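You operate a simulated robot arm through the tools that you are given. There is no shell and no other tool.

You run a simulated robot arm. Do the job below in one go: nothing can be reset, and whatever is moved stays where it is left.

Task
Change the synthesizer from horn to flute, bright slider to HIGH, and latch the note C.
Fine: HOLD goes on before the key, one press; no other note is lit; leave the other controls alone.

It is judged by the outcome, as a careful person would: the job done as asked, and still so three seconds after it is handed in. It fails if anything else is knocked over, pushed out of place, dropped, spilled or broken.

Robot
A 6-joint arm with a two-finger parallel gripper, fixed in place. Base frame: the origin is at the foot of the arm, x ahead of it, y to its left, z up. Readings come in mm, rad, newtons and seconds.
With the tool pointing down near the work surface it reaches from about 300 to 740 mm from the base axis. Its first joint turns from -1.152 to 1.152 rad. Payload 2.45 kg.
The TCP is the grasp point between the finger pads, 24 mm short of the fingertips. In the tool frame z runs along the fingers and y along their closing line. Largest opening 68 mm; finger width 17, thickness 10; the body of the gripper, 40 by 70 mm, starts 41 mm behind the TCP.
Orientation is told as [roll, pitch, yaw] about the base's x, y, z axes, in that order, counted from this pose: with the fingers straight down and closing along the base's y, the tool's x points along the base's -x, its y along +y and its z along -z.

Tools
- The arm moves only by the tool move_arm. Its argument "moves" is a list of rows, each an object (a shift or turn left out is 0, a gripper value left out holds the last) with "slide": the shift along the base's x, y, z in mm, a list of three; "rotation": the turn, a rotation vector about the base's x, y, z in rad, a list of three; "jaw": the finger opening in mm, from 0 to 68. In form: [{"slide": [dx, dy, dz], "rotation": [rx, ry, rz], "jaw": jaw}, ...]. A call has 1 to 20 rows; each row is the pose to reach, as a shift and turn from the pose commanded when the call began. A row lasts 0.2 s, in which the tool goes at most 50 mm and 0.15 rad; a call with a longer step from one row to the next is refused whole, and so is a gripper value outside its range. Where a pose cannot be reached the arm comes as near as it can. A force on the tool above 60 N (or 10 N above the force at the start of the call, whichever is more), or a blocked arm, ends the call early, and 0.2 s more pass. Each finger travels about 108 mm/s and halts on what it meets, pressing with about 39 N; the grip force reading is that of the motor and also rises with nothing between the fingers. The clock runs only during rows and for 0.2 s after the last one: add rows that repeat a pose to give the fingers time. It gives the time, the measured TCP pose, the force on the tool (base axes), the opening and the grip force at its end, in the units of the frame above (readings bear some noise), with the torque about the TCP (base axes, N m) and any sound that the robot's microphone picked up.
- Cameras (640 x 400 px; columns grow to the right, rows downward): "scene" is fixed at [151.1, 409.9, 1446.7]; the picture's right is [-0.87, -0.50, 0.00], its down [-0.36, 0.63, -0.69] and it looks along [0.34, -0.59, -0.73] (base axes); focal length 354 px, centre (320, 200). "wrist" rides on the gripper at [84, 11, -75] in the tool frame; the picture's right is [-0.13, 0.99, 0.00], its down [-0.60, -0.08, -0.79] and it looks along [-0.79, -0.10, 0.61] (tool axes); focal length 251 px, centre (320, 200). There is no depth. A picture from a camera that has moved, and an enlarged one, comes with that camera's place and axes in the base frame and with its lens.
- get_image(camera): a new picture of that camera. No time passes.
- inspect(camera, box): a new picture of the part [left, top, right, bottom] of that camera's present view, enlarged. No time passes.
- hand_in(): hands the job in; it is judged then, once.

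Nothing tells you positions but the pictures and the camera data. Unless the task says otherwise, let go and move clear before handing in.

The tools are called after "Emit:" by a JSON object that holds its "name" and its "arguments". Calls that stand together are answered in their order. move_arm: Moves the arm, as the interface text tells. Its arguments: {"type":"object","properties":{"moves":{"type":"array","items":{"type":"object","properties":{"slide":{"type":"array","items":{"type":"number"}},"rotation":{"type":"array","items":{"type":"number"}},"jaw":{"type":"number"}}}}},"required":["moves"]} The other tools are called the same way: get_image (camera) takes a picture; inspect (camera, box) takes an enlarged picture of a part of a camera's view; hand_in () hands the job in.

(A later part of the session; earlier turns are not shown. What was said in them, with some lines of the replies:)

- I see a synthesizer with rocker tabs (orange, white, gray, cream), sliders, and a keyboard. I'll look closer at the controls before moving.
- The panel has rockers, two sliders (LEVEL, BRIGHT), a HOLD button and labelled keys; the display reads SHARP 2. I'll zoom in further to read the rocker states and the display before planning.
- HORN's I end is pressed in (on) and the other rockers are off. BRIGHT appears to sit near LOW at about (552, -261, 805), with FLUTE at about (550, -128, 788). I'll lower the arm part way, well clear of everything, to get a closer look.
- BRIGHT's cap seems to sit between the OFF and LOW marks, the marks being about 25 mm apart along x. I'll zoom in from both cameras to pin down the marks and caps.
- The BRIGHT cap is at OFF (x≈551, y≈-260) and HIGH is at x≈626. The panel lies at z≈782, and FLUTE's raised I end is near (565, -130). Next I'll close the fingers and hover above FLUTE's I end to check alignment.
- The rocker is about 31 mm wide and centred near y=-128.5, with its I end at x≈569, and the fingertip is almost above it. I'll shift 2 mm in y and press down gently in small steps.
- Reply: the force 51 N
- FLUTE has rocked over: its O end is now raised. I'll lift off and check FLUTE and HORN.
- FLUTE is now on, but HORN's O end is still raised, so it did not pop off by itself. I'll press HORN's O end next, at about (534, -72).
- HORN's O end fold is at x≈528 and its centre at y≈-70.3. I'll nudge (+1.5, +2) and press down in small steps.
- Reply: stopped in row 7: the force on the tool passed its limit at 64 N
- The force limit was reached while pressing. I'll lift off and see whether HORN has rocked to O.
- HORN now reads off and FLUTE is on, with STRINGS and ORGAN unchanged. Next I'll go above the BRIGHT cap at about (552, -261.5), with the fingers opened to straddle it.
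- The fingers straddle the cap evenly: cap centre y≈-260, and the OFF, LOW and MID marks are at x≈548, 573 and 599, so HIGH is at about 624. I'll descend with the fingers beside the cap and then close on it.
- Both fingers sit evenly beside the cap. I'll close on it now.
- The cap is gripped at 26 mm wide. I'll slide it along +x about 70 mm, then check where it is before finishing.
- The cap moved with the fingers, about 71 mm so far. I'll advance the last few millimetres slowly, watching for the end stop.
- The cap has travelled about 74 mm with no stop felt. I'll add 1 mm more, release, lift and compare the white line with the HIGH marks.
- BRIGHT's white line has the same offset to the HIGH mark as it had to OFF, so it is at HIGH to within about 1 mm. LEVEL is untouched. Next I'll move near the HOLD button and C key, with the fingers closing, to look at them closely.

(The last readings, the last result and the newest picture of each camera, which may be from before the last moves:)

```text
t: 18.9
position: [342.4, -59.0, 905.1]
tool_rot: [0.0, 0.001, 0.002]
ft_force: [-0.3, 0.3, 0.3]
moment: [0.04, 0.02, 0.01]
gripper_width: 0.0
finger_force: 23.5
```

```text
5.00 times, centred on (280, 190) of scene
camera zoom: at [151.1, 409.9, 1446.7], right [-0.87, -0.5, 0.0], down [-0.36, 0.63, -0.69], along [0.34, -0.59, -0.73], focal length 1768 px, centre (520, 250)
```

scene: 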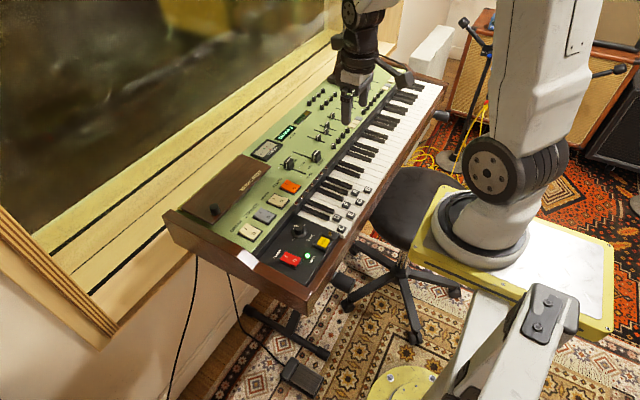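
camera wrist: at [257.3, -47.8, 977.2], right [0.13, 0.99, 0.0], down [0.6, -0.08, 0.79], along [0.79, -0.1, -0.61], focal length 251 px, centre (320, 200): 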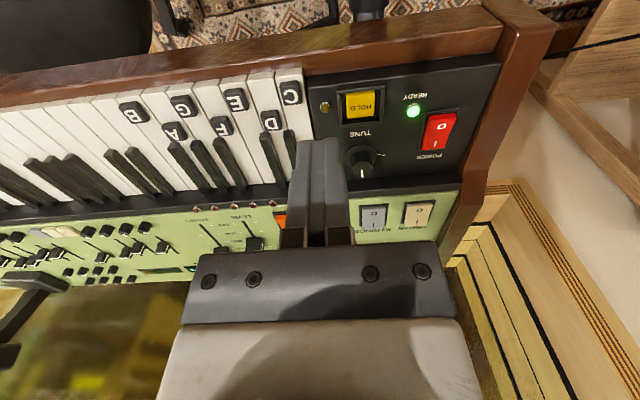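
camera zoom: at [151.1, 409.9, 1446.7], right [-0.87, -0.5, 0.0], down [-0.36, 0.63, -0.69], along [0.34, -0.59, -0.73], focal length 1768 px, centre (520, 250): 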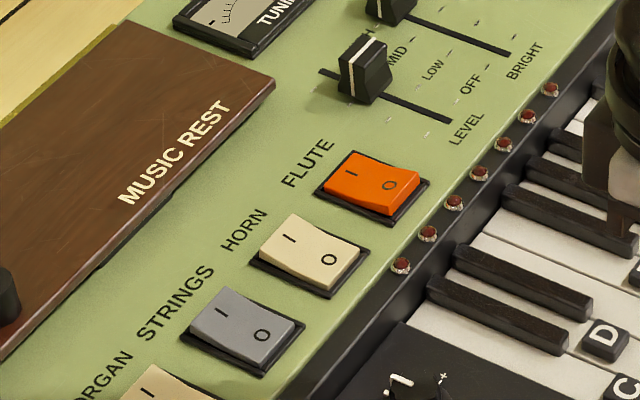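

HOLD is a yellow button in a raised frame near (391, -28), with its lamp dark. The C key's cap is near (370, -88). I'll hover above HOLD for a second view to fix its position.

Emit:
{"name": "move_arm", "arguments": {"moves": [{"slide": [25, 16, -20]}, {"slide": [49, 32, -40]}, {"slide": [49, 32, -68]}, {"slide": [49, 32, -68]}]}}

Emit:
{"name": "inspect", "arguments": {"camera": "wrist", "box": [220, 30, 420, 155]}}

Emit:
{"name": "inspect", "arguments": {"camera": "scene", "box": [300, 205, 364, 255]}}

Emit:
{"name": "inspect", "arguments": {"camera": "wrist", "box": [120, 20, 320, 145]}}

```text
t: 19.9
position: [391.7, -25.7, 833.4]
tool_rot: [0.001, 0.0, 0.001]
ft_force: [-0.1, -0.3, -0.4]
moment: [-0.02, 0.03, -0.01]
gripper_width: 0.0
finger_force: 23.4
```

```text
3.20 times, centred on (320, 92) of wrist
camera zoom: at [306.3, -15.1, 908.2], right [0.13, 0.99, 0.0], down [0.6, -0.08, 0.79], along [0.79, -0.1, -0.61], focal length 805 px, centre (320, 544)
```

zoom: 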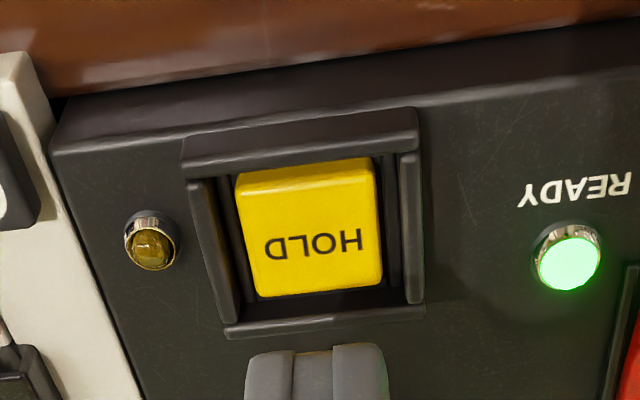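

```text
8.00 times, centred on (332, 230) of scene
camera zoom: at [151.1, 409.9, 1446.7], right [-0.87, -0.5, 0.0], down [-0.36, 0.63, -0.69], along [0.34, -0.59, -0.73], focal length 2829 px, centre (224, -40)
```

zoom: 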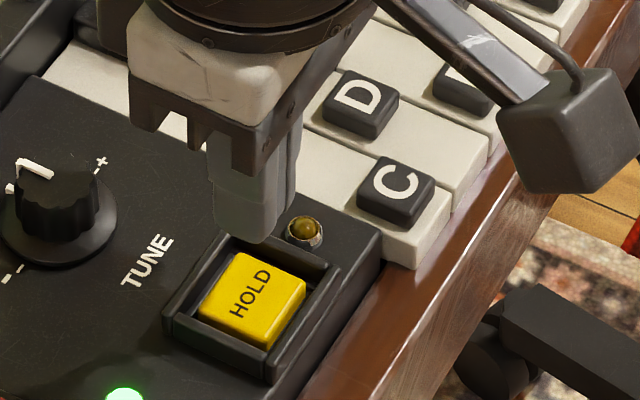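

```text
3.20 times, centred on (220, 82) of wrist
camera zoom: at [306.3, -15.1, 908.2], right [0.13, 0.99, 0.0], down [0.6, -0.08, 0.79], along [0.79, -0.1, -0.61], focal length 805 px, centre (640, 576)
```

zoom: 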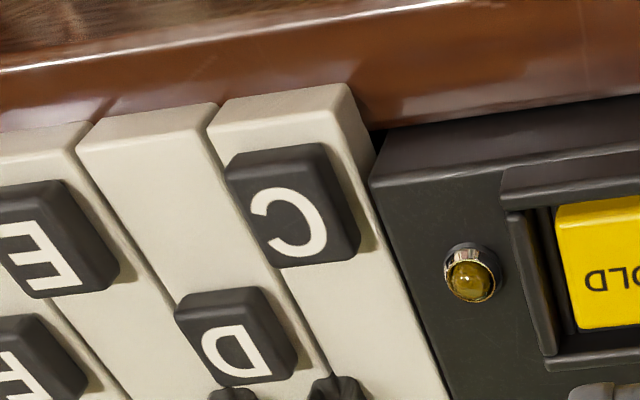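

Two wrist views agree: the HOLD cap's top centre is about (391, -27.6, 770). I'm over it now, so I'll press straight down once in small steps.

Emit:
{"name": "move_arm", "arguments": {"moves": [{"slide": [0, -1.5, -15]}, {"slide": [0, -1.5, -30]}, {"slide": [0, -1.5, -38]}, {"slide": [0, -1.5, -40]}, {"slide": [0, -1.5, -42]}, {"slide": [0, -1.5, -44]}, {"slide": [0, -1.5, -46]}]}}

Emit:
{"name": "inspect", "arguments": {"camera": "scene", "box": [300, 205, 364, 255]}}

Emit:
{"name": "inspect", "arguments": {"camera": "wrist", "box": [220, 30, 420, 155]}}

```text
t: 21.5
position: [389.1, -28.4, 789.6]
tool_rot: [-0.001, 0.0, 0.0]
ft_force: [-1.7, 5.0, 7.5]
moment: [0.13, 0.03, 0.03]
gripper_width: 0.1
finger_force: 23.0
heard: click
```

```text
8.00 times, centred on (332, 230) of scene
camera zoom: at [151.0, 410.0, 1446.7], right [-0.87, -0.5, 0.0], down [-0.36, 0.63, -0.69], along [0.34, -0.59, -0.73], focal length 2829 px, centre (224, -40)
```

zoom: 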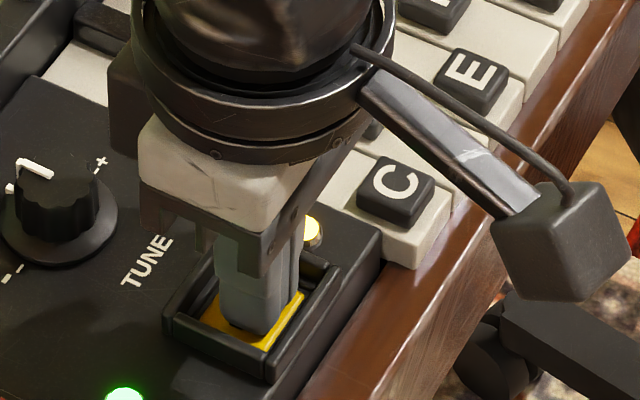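

```text
3.20 times, centred on (320, 92) of wrist
camera zoom: at [305.5, -17.4, 862.4], right [0.13, 0.99, 0.0], down [0.6, -0.08, 0.79], along [0.79, -0.1, -0.61], focal length 805 px, centre (320, 544)
```

zoom: 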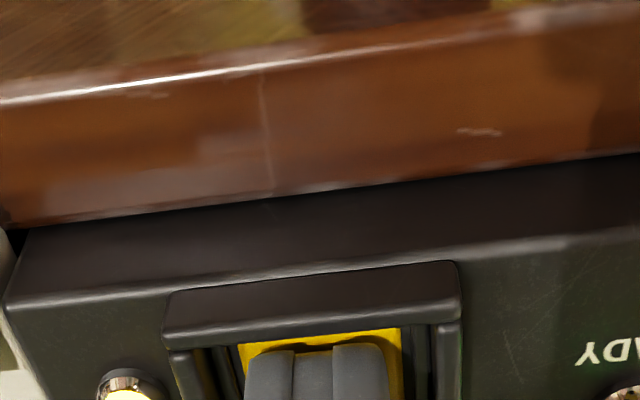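

A click was heard and the HOLD lamp is lit. I'll lift straight up and check that it stays lit.

Emit:
{"name": "move_arm", "arguments": {"moves": [{"slide": [0, 0, 10]}, {"slide": [0, 0, 25]}, {"slide": [0, 0, 60]}, {"slide": [0, 0, 60]}]}}

Emit:
{"name": "inspect", "arguments": {"camera": "scene", "box": [300, 205, 364, 255]}}

Emit:
{"name": "inspect", "arguments": {"camera": "wrist", "box": [120, 20, 320, 145]}}

Emit:
{"name": "get_image", "arguments": {"camera": "wrist"}}

```text
t: 22.5
position: [390.8, -28.0, 849.1]
tool_rot: [0.0, 0.002, 0.001]
ft_force: [0.4, 0.3, -1.3]
moment: [-0.02, -0.05, -0.03]
gripper_width: 0.0
finger_force: 23.8
```

```text
8.00 times, centred on (332, 230) of scene
camera zoom: at [151.1, 409.9, 1446.7], right [-0.87, -0.5, 0.0], down [-0.36, 0.63, -0.69], along [0.34, -0.59, -0.73], focal length 2829 px, centre (224, -40)
```

zoom: 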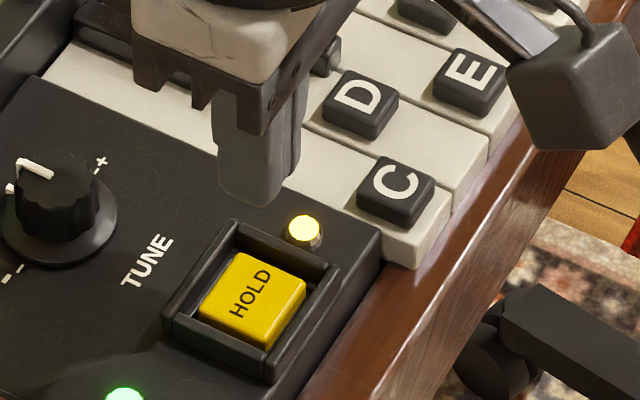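

```text
3.20 times, centred on (220, 82) of wrist
camera zoom: at [305.9, -17.0, 923.0], right [0.13, 0.99, 0.0], down [0.6, -0.08, 0.79], along [0.79, -0.1, -0.61], focal length 805 px, centre (640, 576)
```

zoom: 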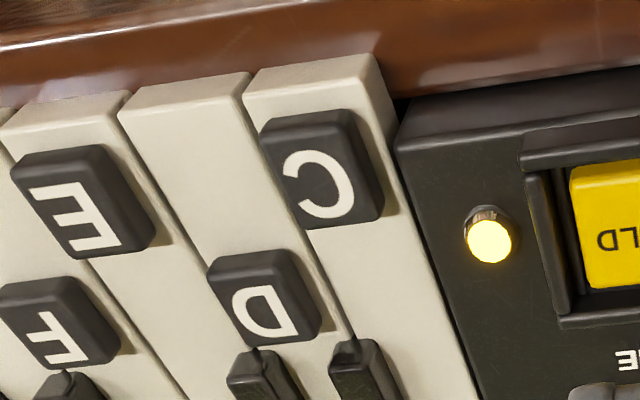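

```text
taken
camera wrist: at [305.9, -17.0, 923.0], right [0.13, 0.99, 0.0], down [0.6, -0.08, 0.79], along [0.79, -0.1, -0.61], focal length 251 px, centre (320, 200)
```

wrist: 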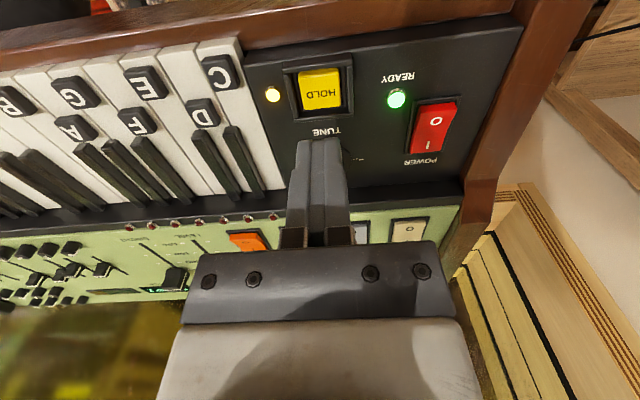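

The HOLD lamp stays lit. Two views put the C cap's top centre at about (376, -90, 764). I'll hover above it, centred in y between the D key and the panel edge, and check.

Emit:
{"name": "move_arm", "arguments": {"moves": [{"slide": [-8, -30, 0]}, {"slide": [-16, -60.5, 0]}, {"slide": [-16, -60.5, -25]}, {"slide": [-16, -60.5, -44]}, {"slide": [-16, -60.5, -44]}]}}

Emit:
{"name": "inspect", "arguments": {"camera": "wrist", "box": [220, 30, 420, 155]}}

Emit:
{"name": "inspect", "arguments": {"camera": "scene", "box": [310, 195, 374, 245]}}

```text
t: 23.7
position: [374.5, -89.5, 804.0]
tool_rot: [0.001, 0.001, 0.001]
ft_force: [0.6, 0.3, -0.9]
moment: [0.08, -0.01, 0.0]
gripper_width: 0.1
finger_force: 23.6
```

```text
3.20 times, centred on (320, 92) of wrist
camera zoom: at [290.7, -79.1, 878.2], right [0.13, 0.99, 0.0], down [0.6, -0.08, 0.79], along [0.79, -0.1, -0.61], focal length 805 px, centre (320, 544)
```

zoom: 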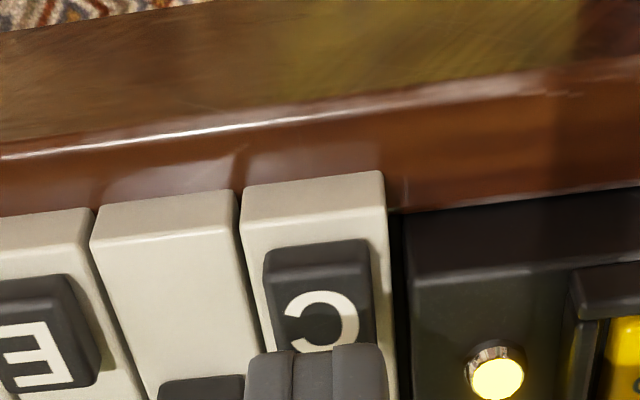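

```text
8.00 times, centred on (342, 220) of scene
camera zoom: at [151.1, 409.9, 1446.7], right [-0.87, -0.5, 0.0], down [-0.36, 0.63, -0.69], along [0.34, -0.59, -0.73], focal length 2829 px, centre (144, 40)
```

zoom: 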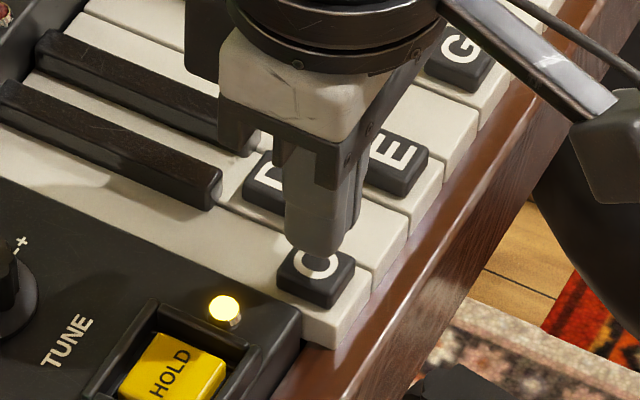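

The key spans y≈-102 to -78 and the tip is centred over its cap. I'll nudge +1.5 in y, away from D, and press straight down in small steps.

Emit:
{"name": "move_arm", "arguments": {"moves": [{"slide": [0, 1.5, -8]}, {"slide": [0, 1.5, -14]}, {"slide": [0, 1.5, -17]}, {"slide": [0, 1.5, -19]}, {"slide": [0, 1.5, -21]}]}}

Emit:
{"name": "inspect", "arguments": {"camera": "scene", "box": [310, 195, 374, 245]}}

Emit:
{"name": "inspect", "arguments": {"camera": "scene", "box": [270, 160, 350, 220]}}

Emit:
{"name": "inspect", "arguments": {"camera": "wrist", "box": [220, 60, 420, 185]}}

```text
t: 24.9
position: [374.5, -87.8, 783.5]
tool_rot: [0.001, 0.0, -0.001]
ft_force: [0.3, -1.0, 1.1]
moment: [0.02, 0.01, -0.03]
gripper_width: 0.0
finger_force: 23.5
heard: click
```

```text
8.00 times, centred on (342, 220) of scene
camera zoom: at [151.1, 409.9, 1446.7], right [-0.87, -0.5, 0.0], down [-0.36, 0.63, -0.69], along [0.34, -0.59, -0.73], focal length 2829 px, centre (144, 40)
```

zoom: 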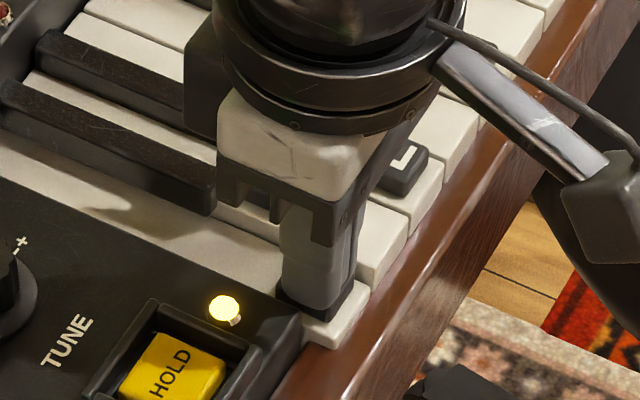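

```text
6.67 times, centred on (310, 190) of scene
camera zoom: at [151.1, 409.9, 1446.7], right [-0.87, -0.5, 0.0], down [-0.36, 0.63, -0.69], along [0.34, -0.59, -0.73], focal length 2357 px, centre (387, 267)
```

zoom: 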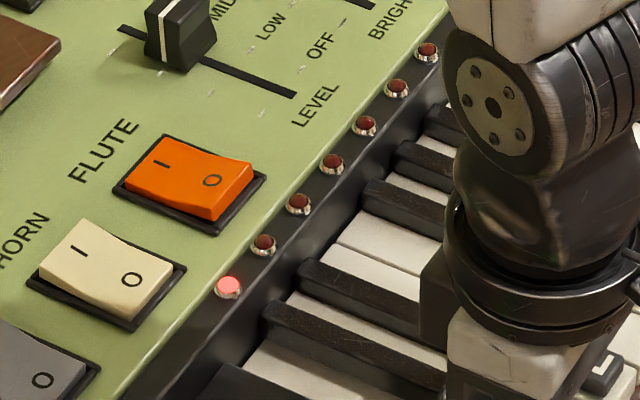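

```text
3.20 times, centred on (320, 122) of wrist
camera zoom: at [289.2, -76.1, 857.2], right [0.13, 0.99, 0.0], down [0.6, -0.08, 0.79], along [0.79, -0.1, -0.61], focal length 805 px, centre (320, 448)
```

zoom: 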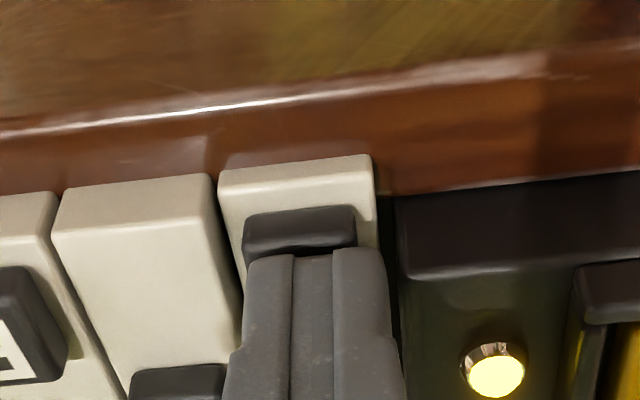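

A click was heard and the first lamp, C at the bass end, is lit while the others stay dark. I'll lift straight up, move clear, and check that it stays latched.

Emit:
{"name": "move_arm", "arguments": {"moves": [{"slide": [0, 0, 6]}, {"slide": [0, 0, 20]}, {"slide": [0, 0, 60]}, {"slide": [0, 0, 105]}, {"slide": [0, 0, 150]}, {"slide": [0, 0, 150]}]}}

Emit:
{"name": "inspect", "arguments": {"camera": "scene", "box": [220, 140, 380, 260]}}

Emit:
{"name": "get_image", "arguments": {"camera": "wrist"}}

Emit:
{"name": "get_image", "arguments": {"camera": "scene"}}

```text
t: 26.3
position: [372.3, -87.5, 933.5]
tool_rot: [-0.002, 0.002, 0.001]
ft_force: [0.0, -0.9, 0.3]
moment: [0.04, -0.02, -0.01]
gripper_width: 0.0
finger_force: 23.4
```

```text
3.33 times, centred on (300, 200) of scene
camera zoom: at [151.1, 409.9, 1446.7], right [-0.87, -0.5, 0.0], down [-0.36, 0.63, -0.69], along [0.34, -0.59, -0.73], focal length 1179 px, centre (387, 200)
```

zoom: 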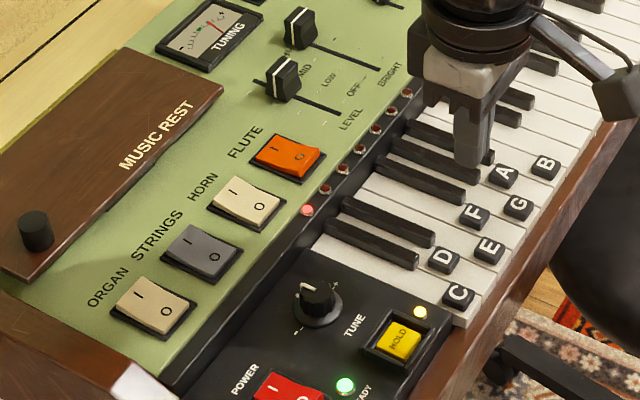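

```text
taken
camera wrist: at [288.0, -75.8, 1007.9], right [0.13, 0.99, 0.0], down [0.61, -0.08, 0.79], along [0.79, -0.1, -0.61], focal length 251 px, centre (320, 200)
```

wrist: 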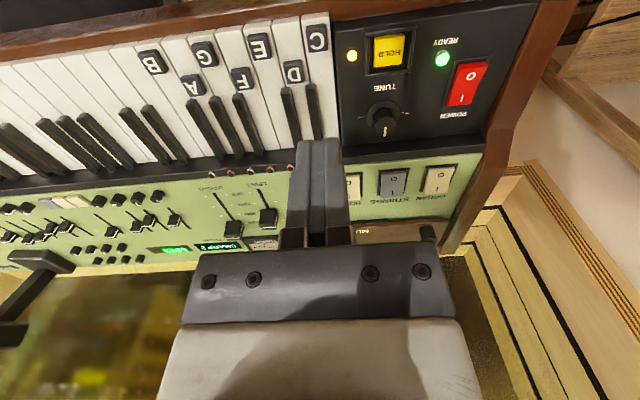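

```text
taken
```

scene: 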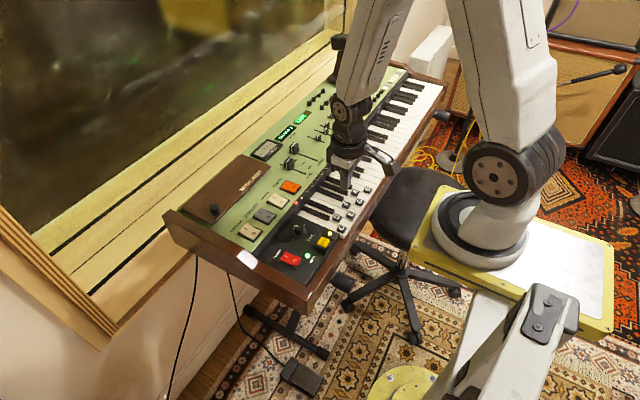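

The C lamp and HOLD lamp both remain lit after release. I'll do a last close check of the slider, rockers, lamps and untouched controls.

Emit:
{"name": "inspect", "arguments": {"camera": "scene", "box": [270, 130, 318, 160]}}

Emit:
{"name": "inspect", "arguments": {"camera": "scene", "box": [230, 165, 326, 230]}}

Emit:
{"name": "inspect", "arguments": {"camera": "wrist", "box": [150, 150, 310, 260]}}

Emit:
{"name": "inspect", "arguments": {"camera": "scene", "box": [270, 215, 350, 275]}}

Emit:
{"name": "inspect", "arguments": {"camera": "scene", "box": [250, 90, 330, 165]}}

```text
13.33 times, centred on (294, 145) of scene
camera zoom: at [151.1, 409.9, 1446.7], right [-0.87, -0.5, 0.0], down [-0.36, 0.63, -0.69], along [0.34, -0.59, -0.73], focal length 4715 px, centre (667, 933)
```

zoom: 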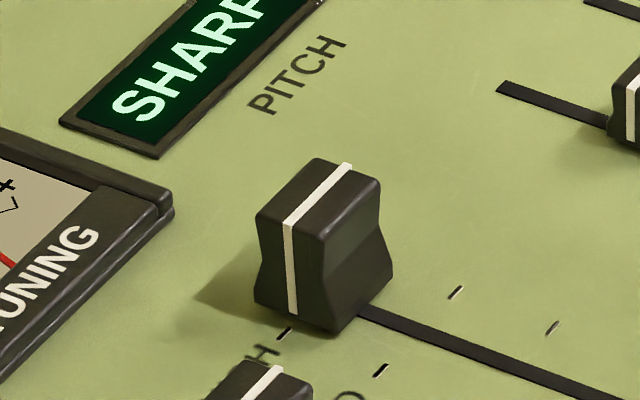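

```text
6.15 times, centred on (278, 198) of scene
camera zoom: at [151.1, 409.9, 1446.7], right [-0.87, -0.5, 0.0], down [-0.36, 0.63, -0.69], along [0.34, -0.59, -0.73], focal length 2176 px, centre (578, 215)
```

zoom: 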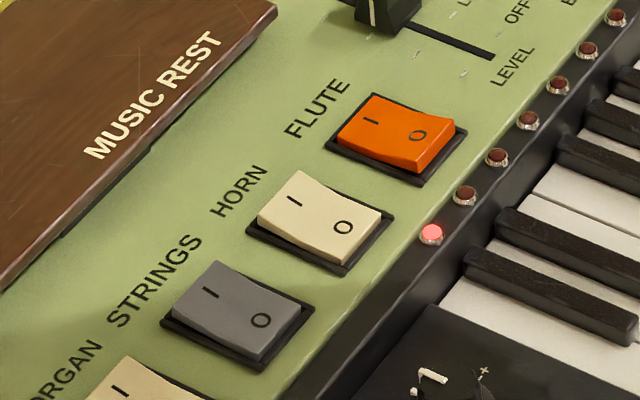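

```text
3.64 times, centred on (230, 205) of wrist
camera zoom: at [288.0, -75.8, 1007.9], right [0.13, 0.99, 0.0], down [0.61, -0.08, 0.79], along [0.79, -0.1, -0.61], focal length 914 px, centre (647, 182)
```

zoom: 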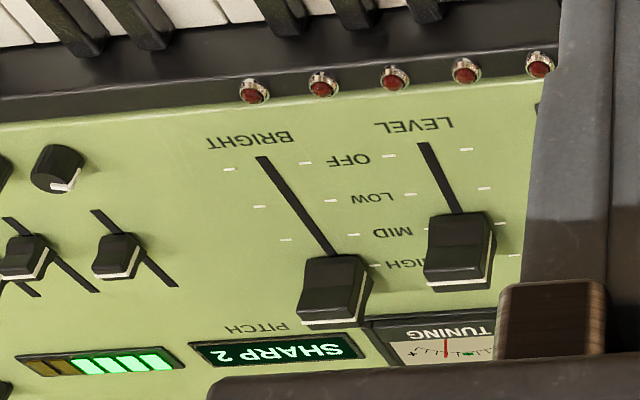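

```text
6.67 times, centred on (310, 245) of scene
camera zoom: at [151.1, 409.9, 1446.7], right [-0.87, -0.5, 0.0], down [-0.36, 0.63, -0.69], along [0.34, -0.59, -0.73], focal length 2357 px, centre (387, -100)
```

zoom: 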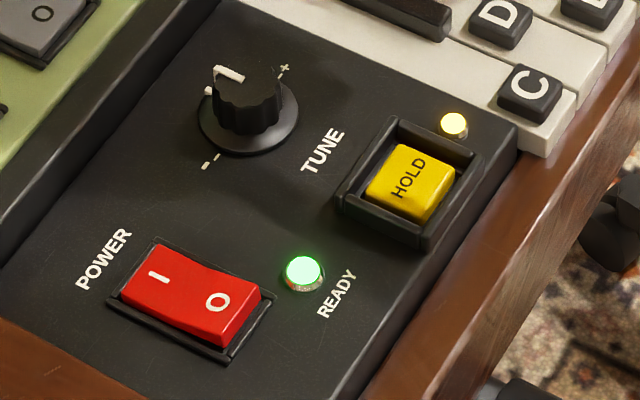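

```text
5.33 times, centred on (290, 128) of scene
camera zoom: at [151.1, 409.9, 1446.7], right [-0.87, -0.5, 0.0], down [-0.36, 0.63, -0.69], along [0.34, -0.59, -0.73], focal length 1886 px, centre (480, 587)
```

zoom: 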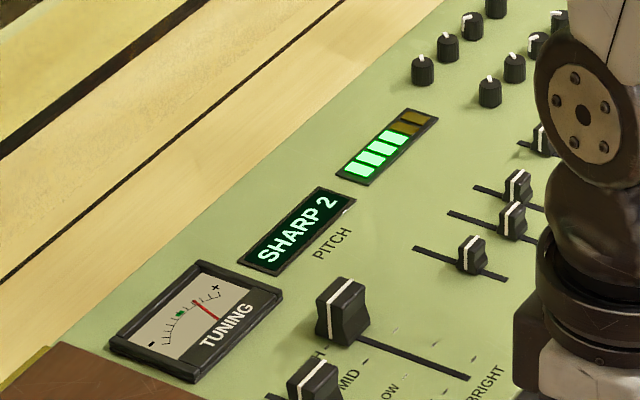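

FLUTE is on and HORN off, BRIGHT is at HIGH, the HOLD lamp is lit, and only the C lamp is lit. TUNE, LEVEL and the other controls look unchanged and the arm is clear, so I'm handing in.

Emit:
{"name": "hand_in", "arguments": {}}

```text
The job is handed in.
```

The synthesizer is now on flute with horn off, the BRIGHT slider is at HIGH, and the note C is latched. I've handed the job in.

- **Flute and horn:** the two rockers are independent, so I pressed FLUTE on and then pressed HORN off. HORN took a firm press that reached the arm's 60 N limit, but it rocked over cleanly.
- **BRIGHT:** it was at OFF; its white line now sits at the HIGH mark to within about 1 mm.
- **HOLD and C:** I pressed HOLD first, once, and its lamp stayed lit. One press of C then lit its lamp, which was still lit after I let go; no other note lamp is on.
- **Other controls:** LEVEL, TUNE, STRINGS, ORGAN and POWER look as they did at the start. The pitch display still reads SHARP 2, as it did when I began.
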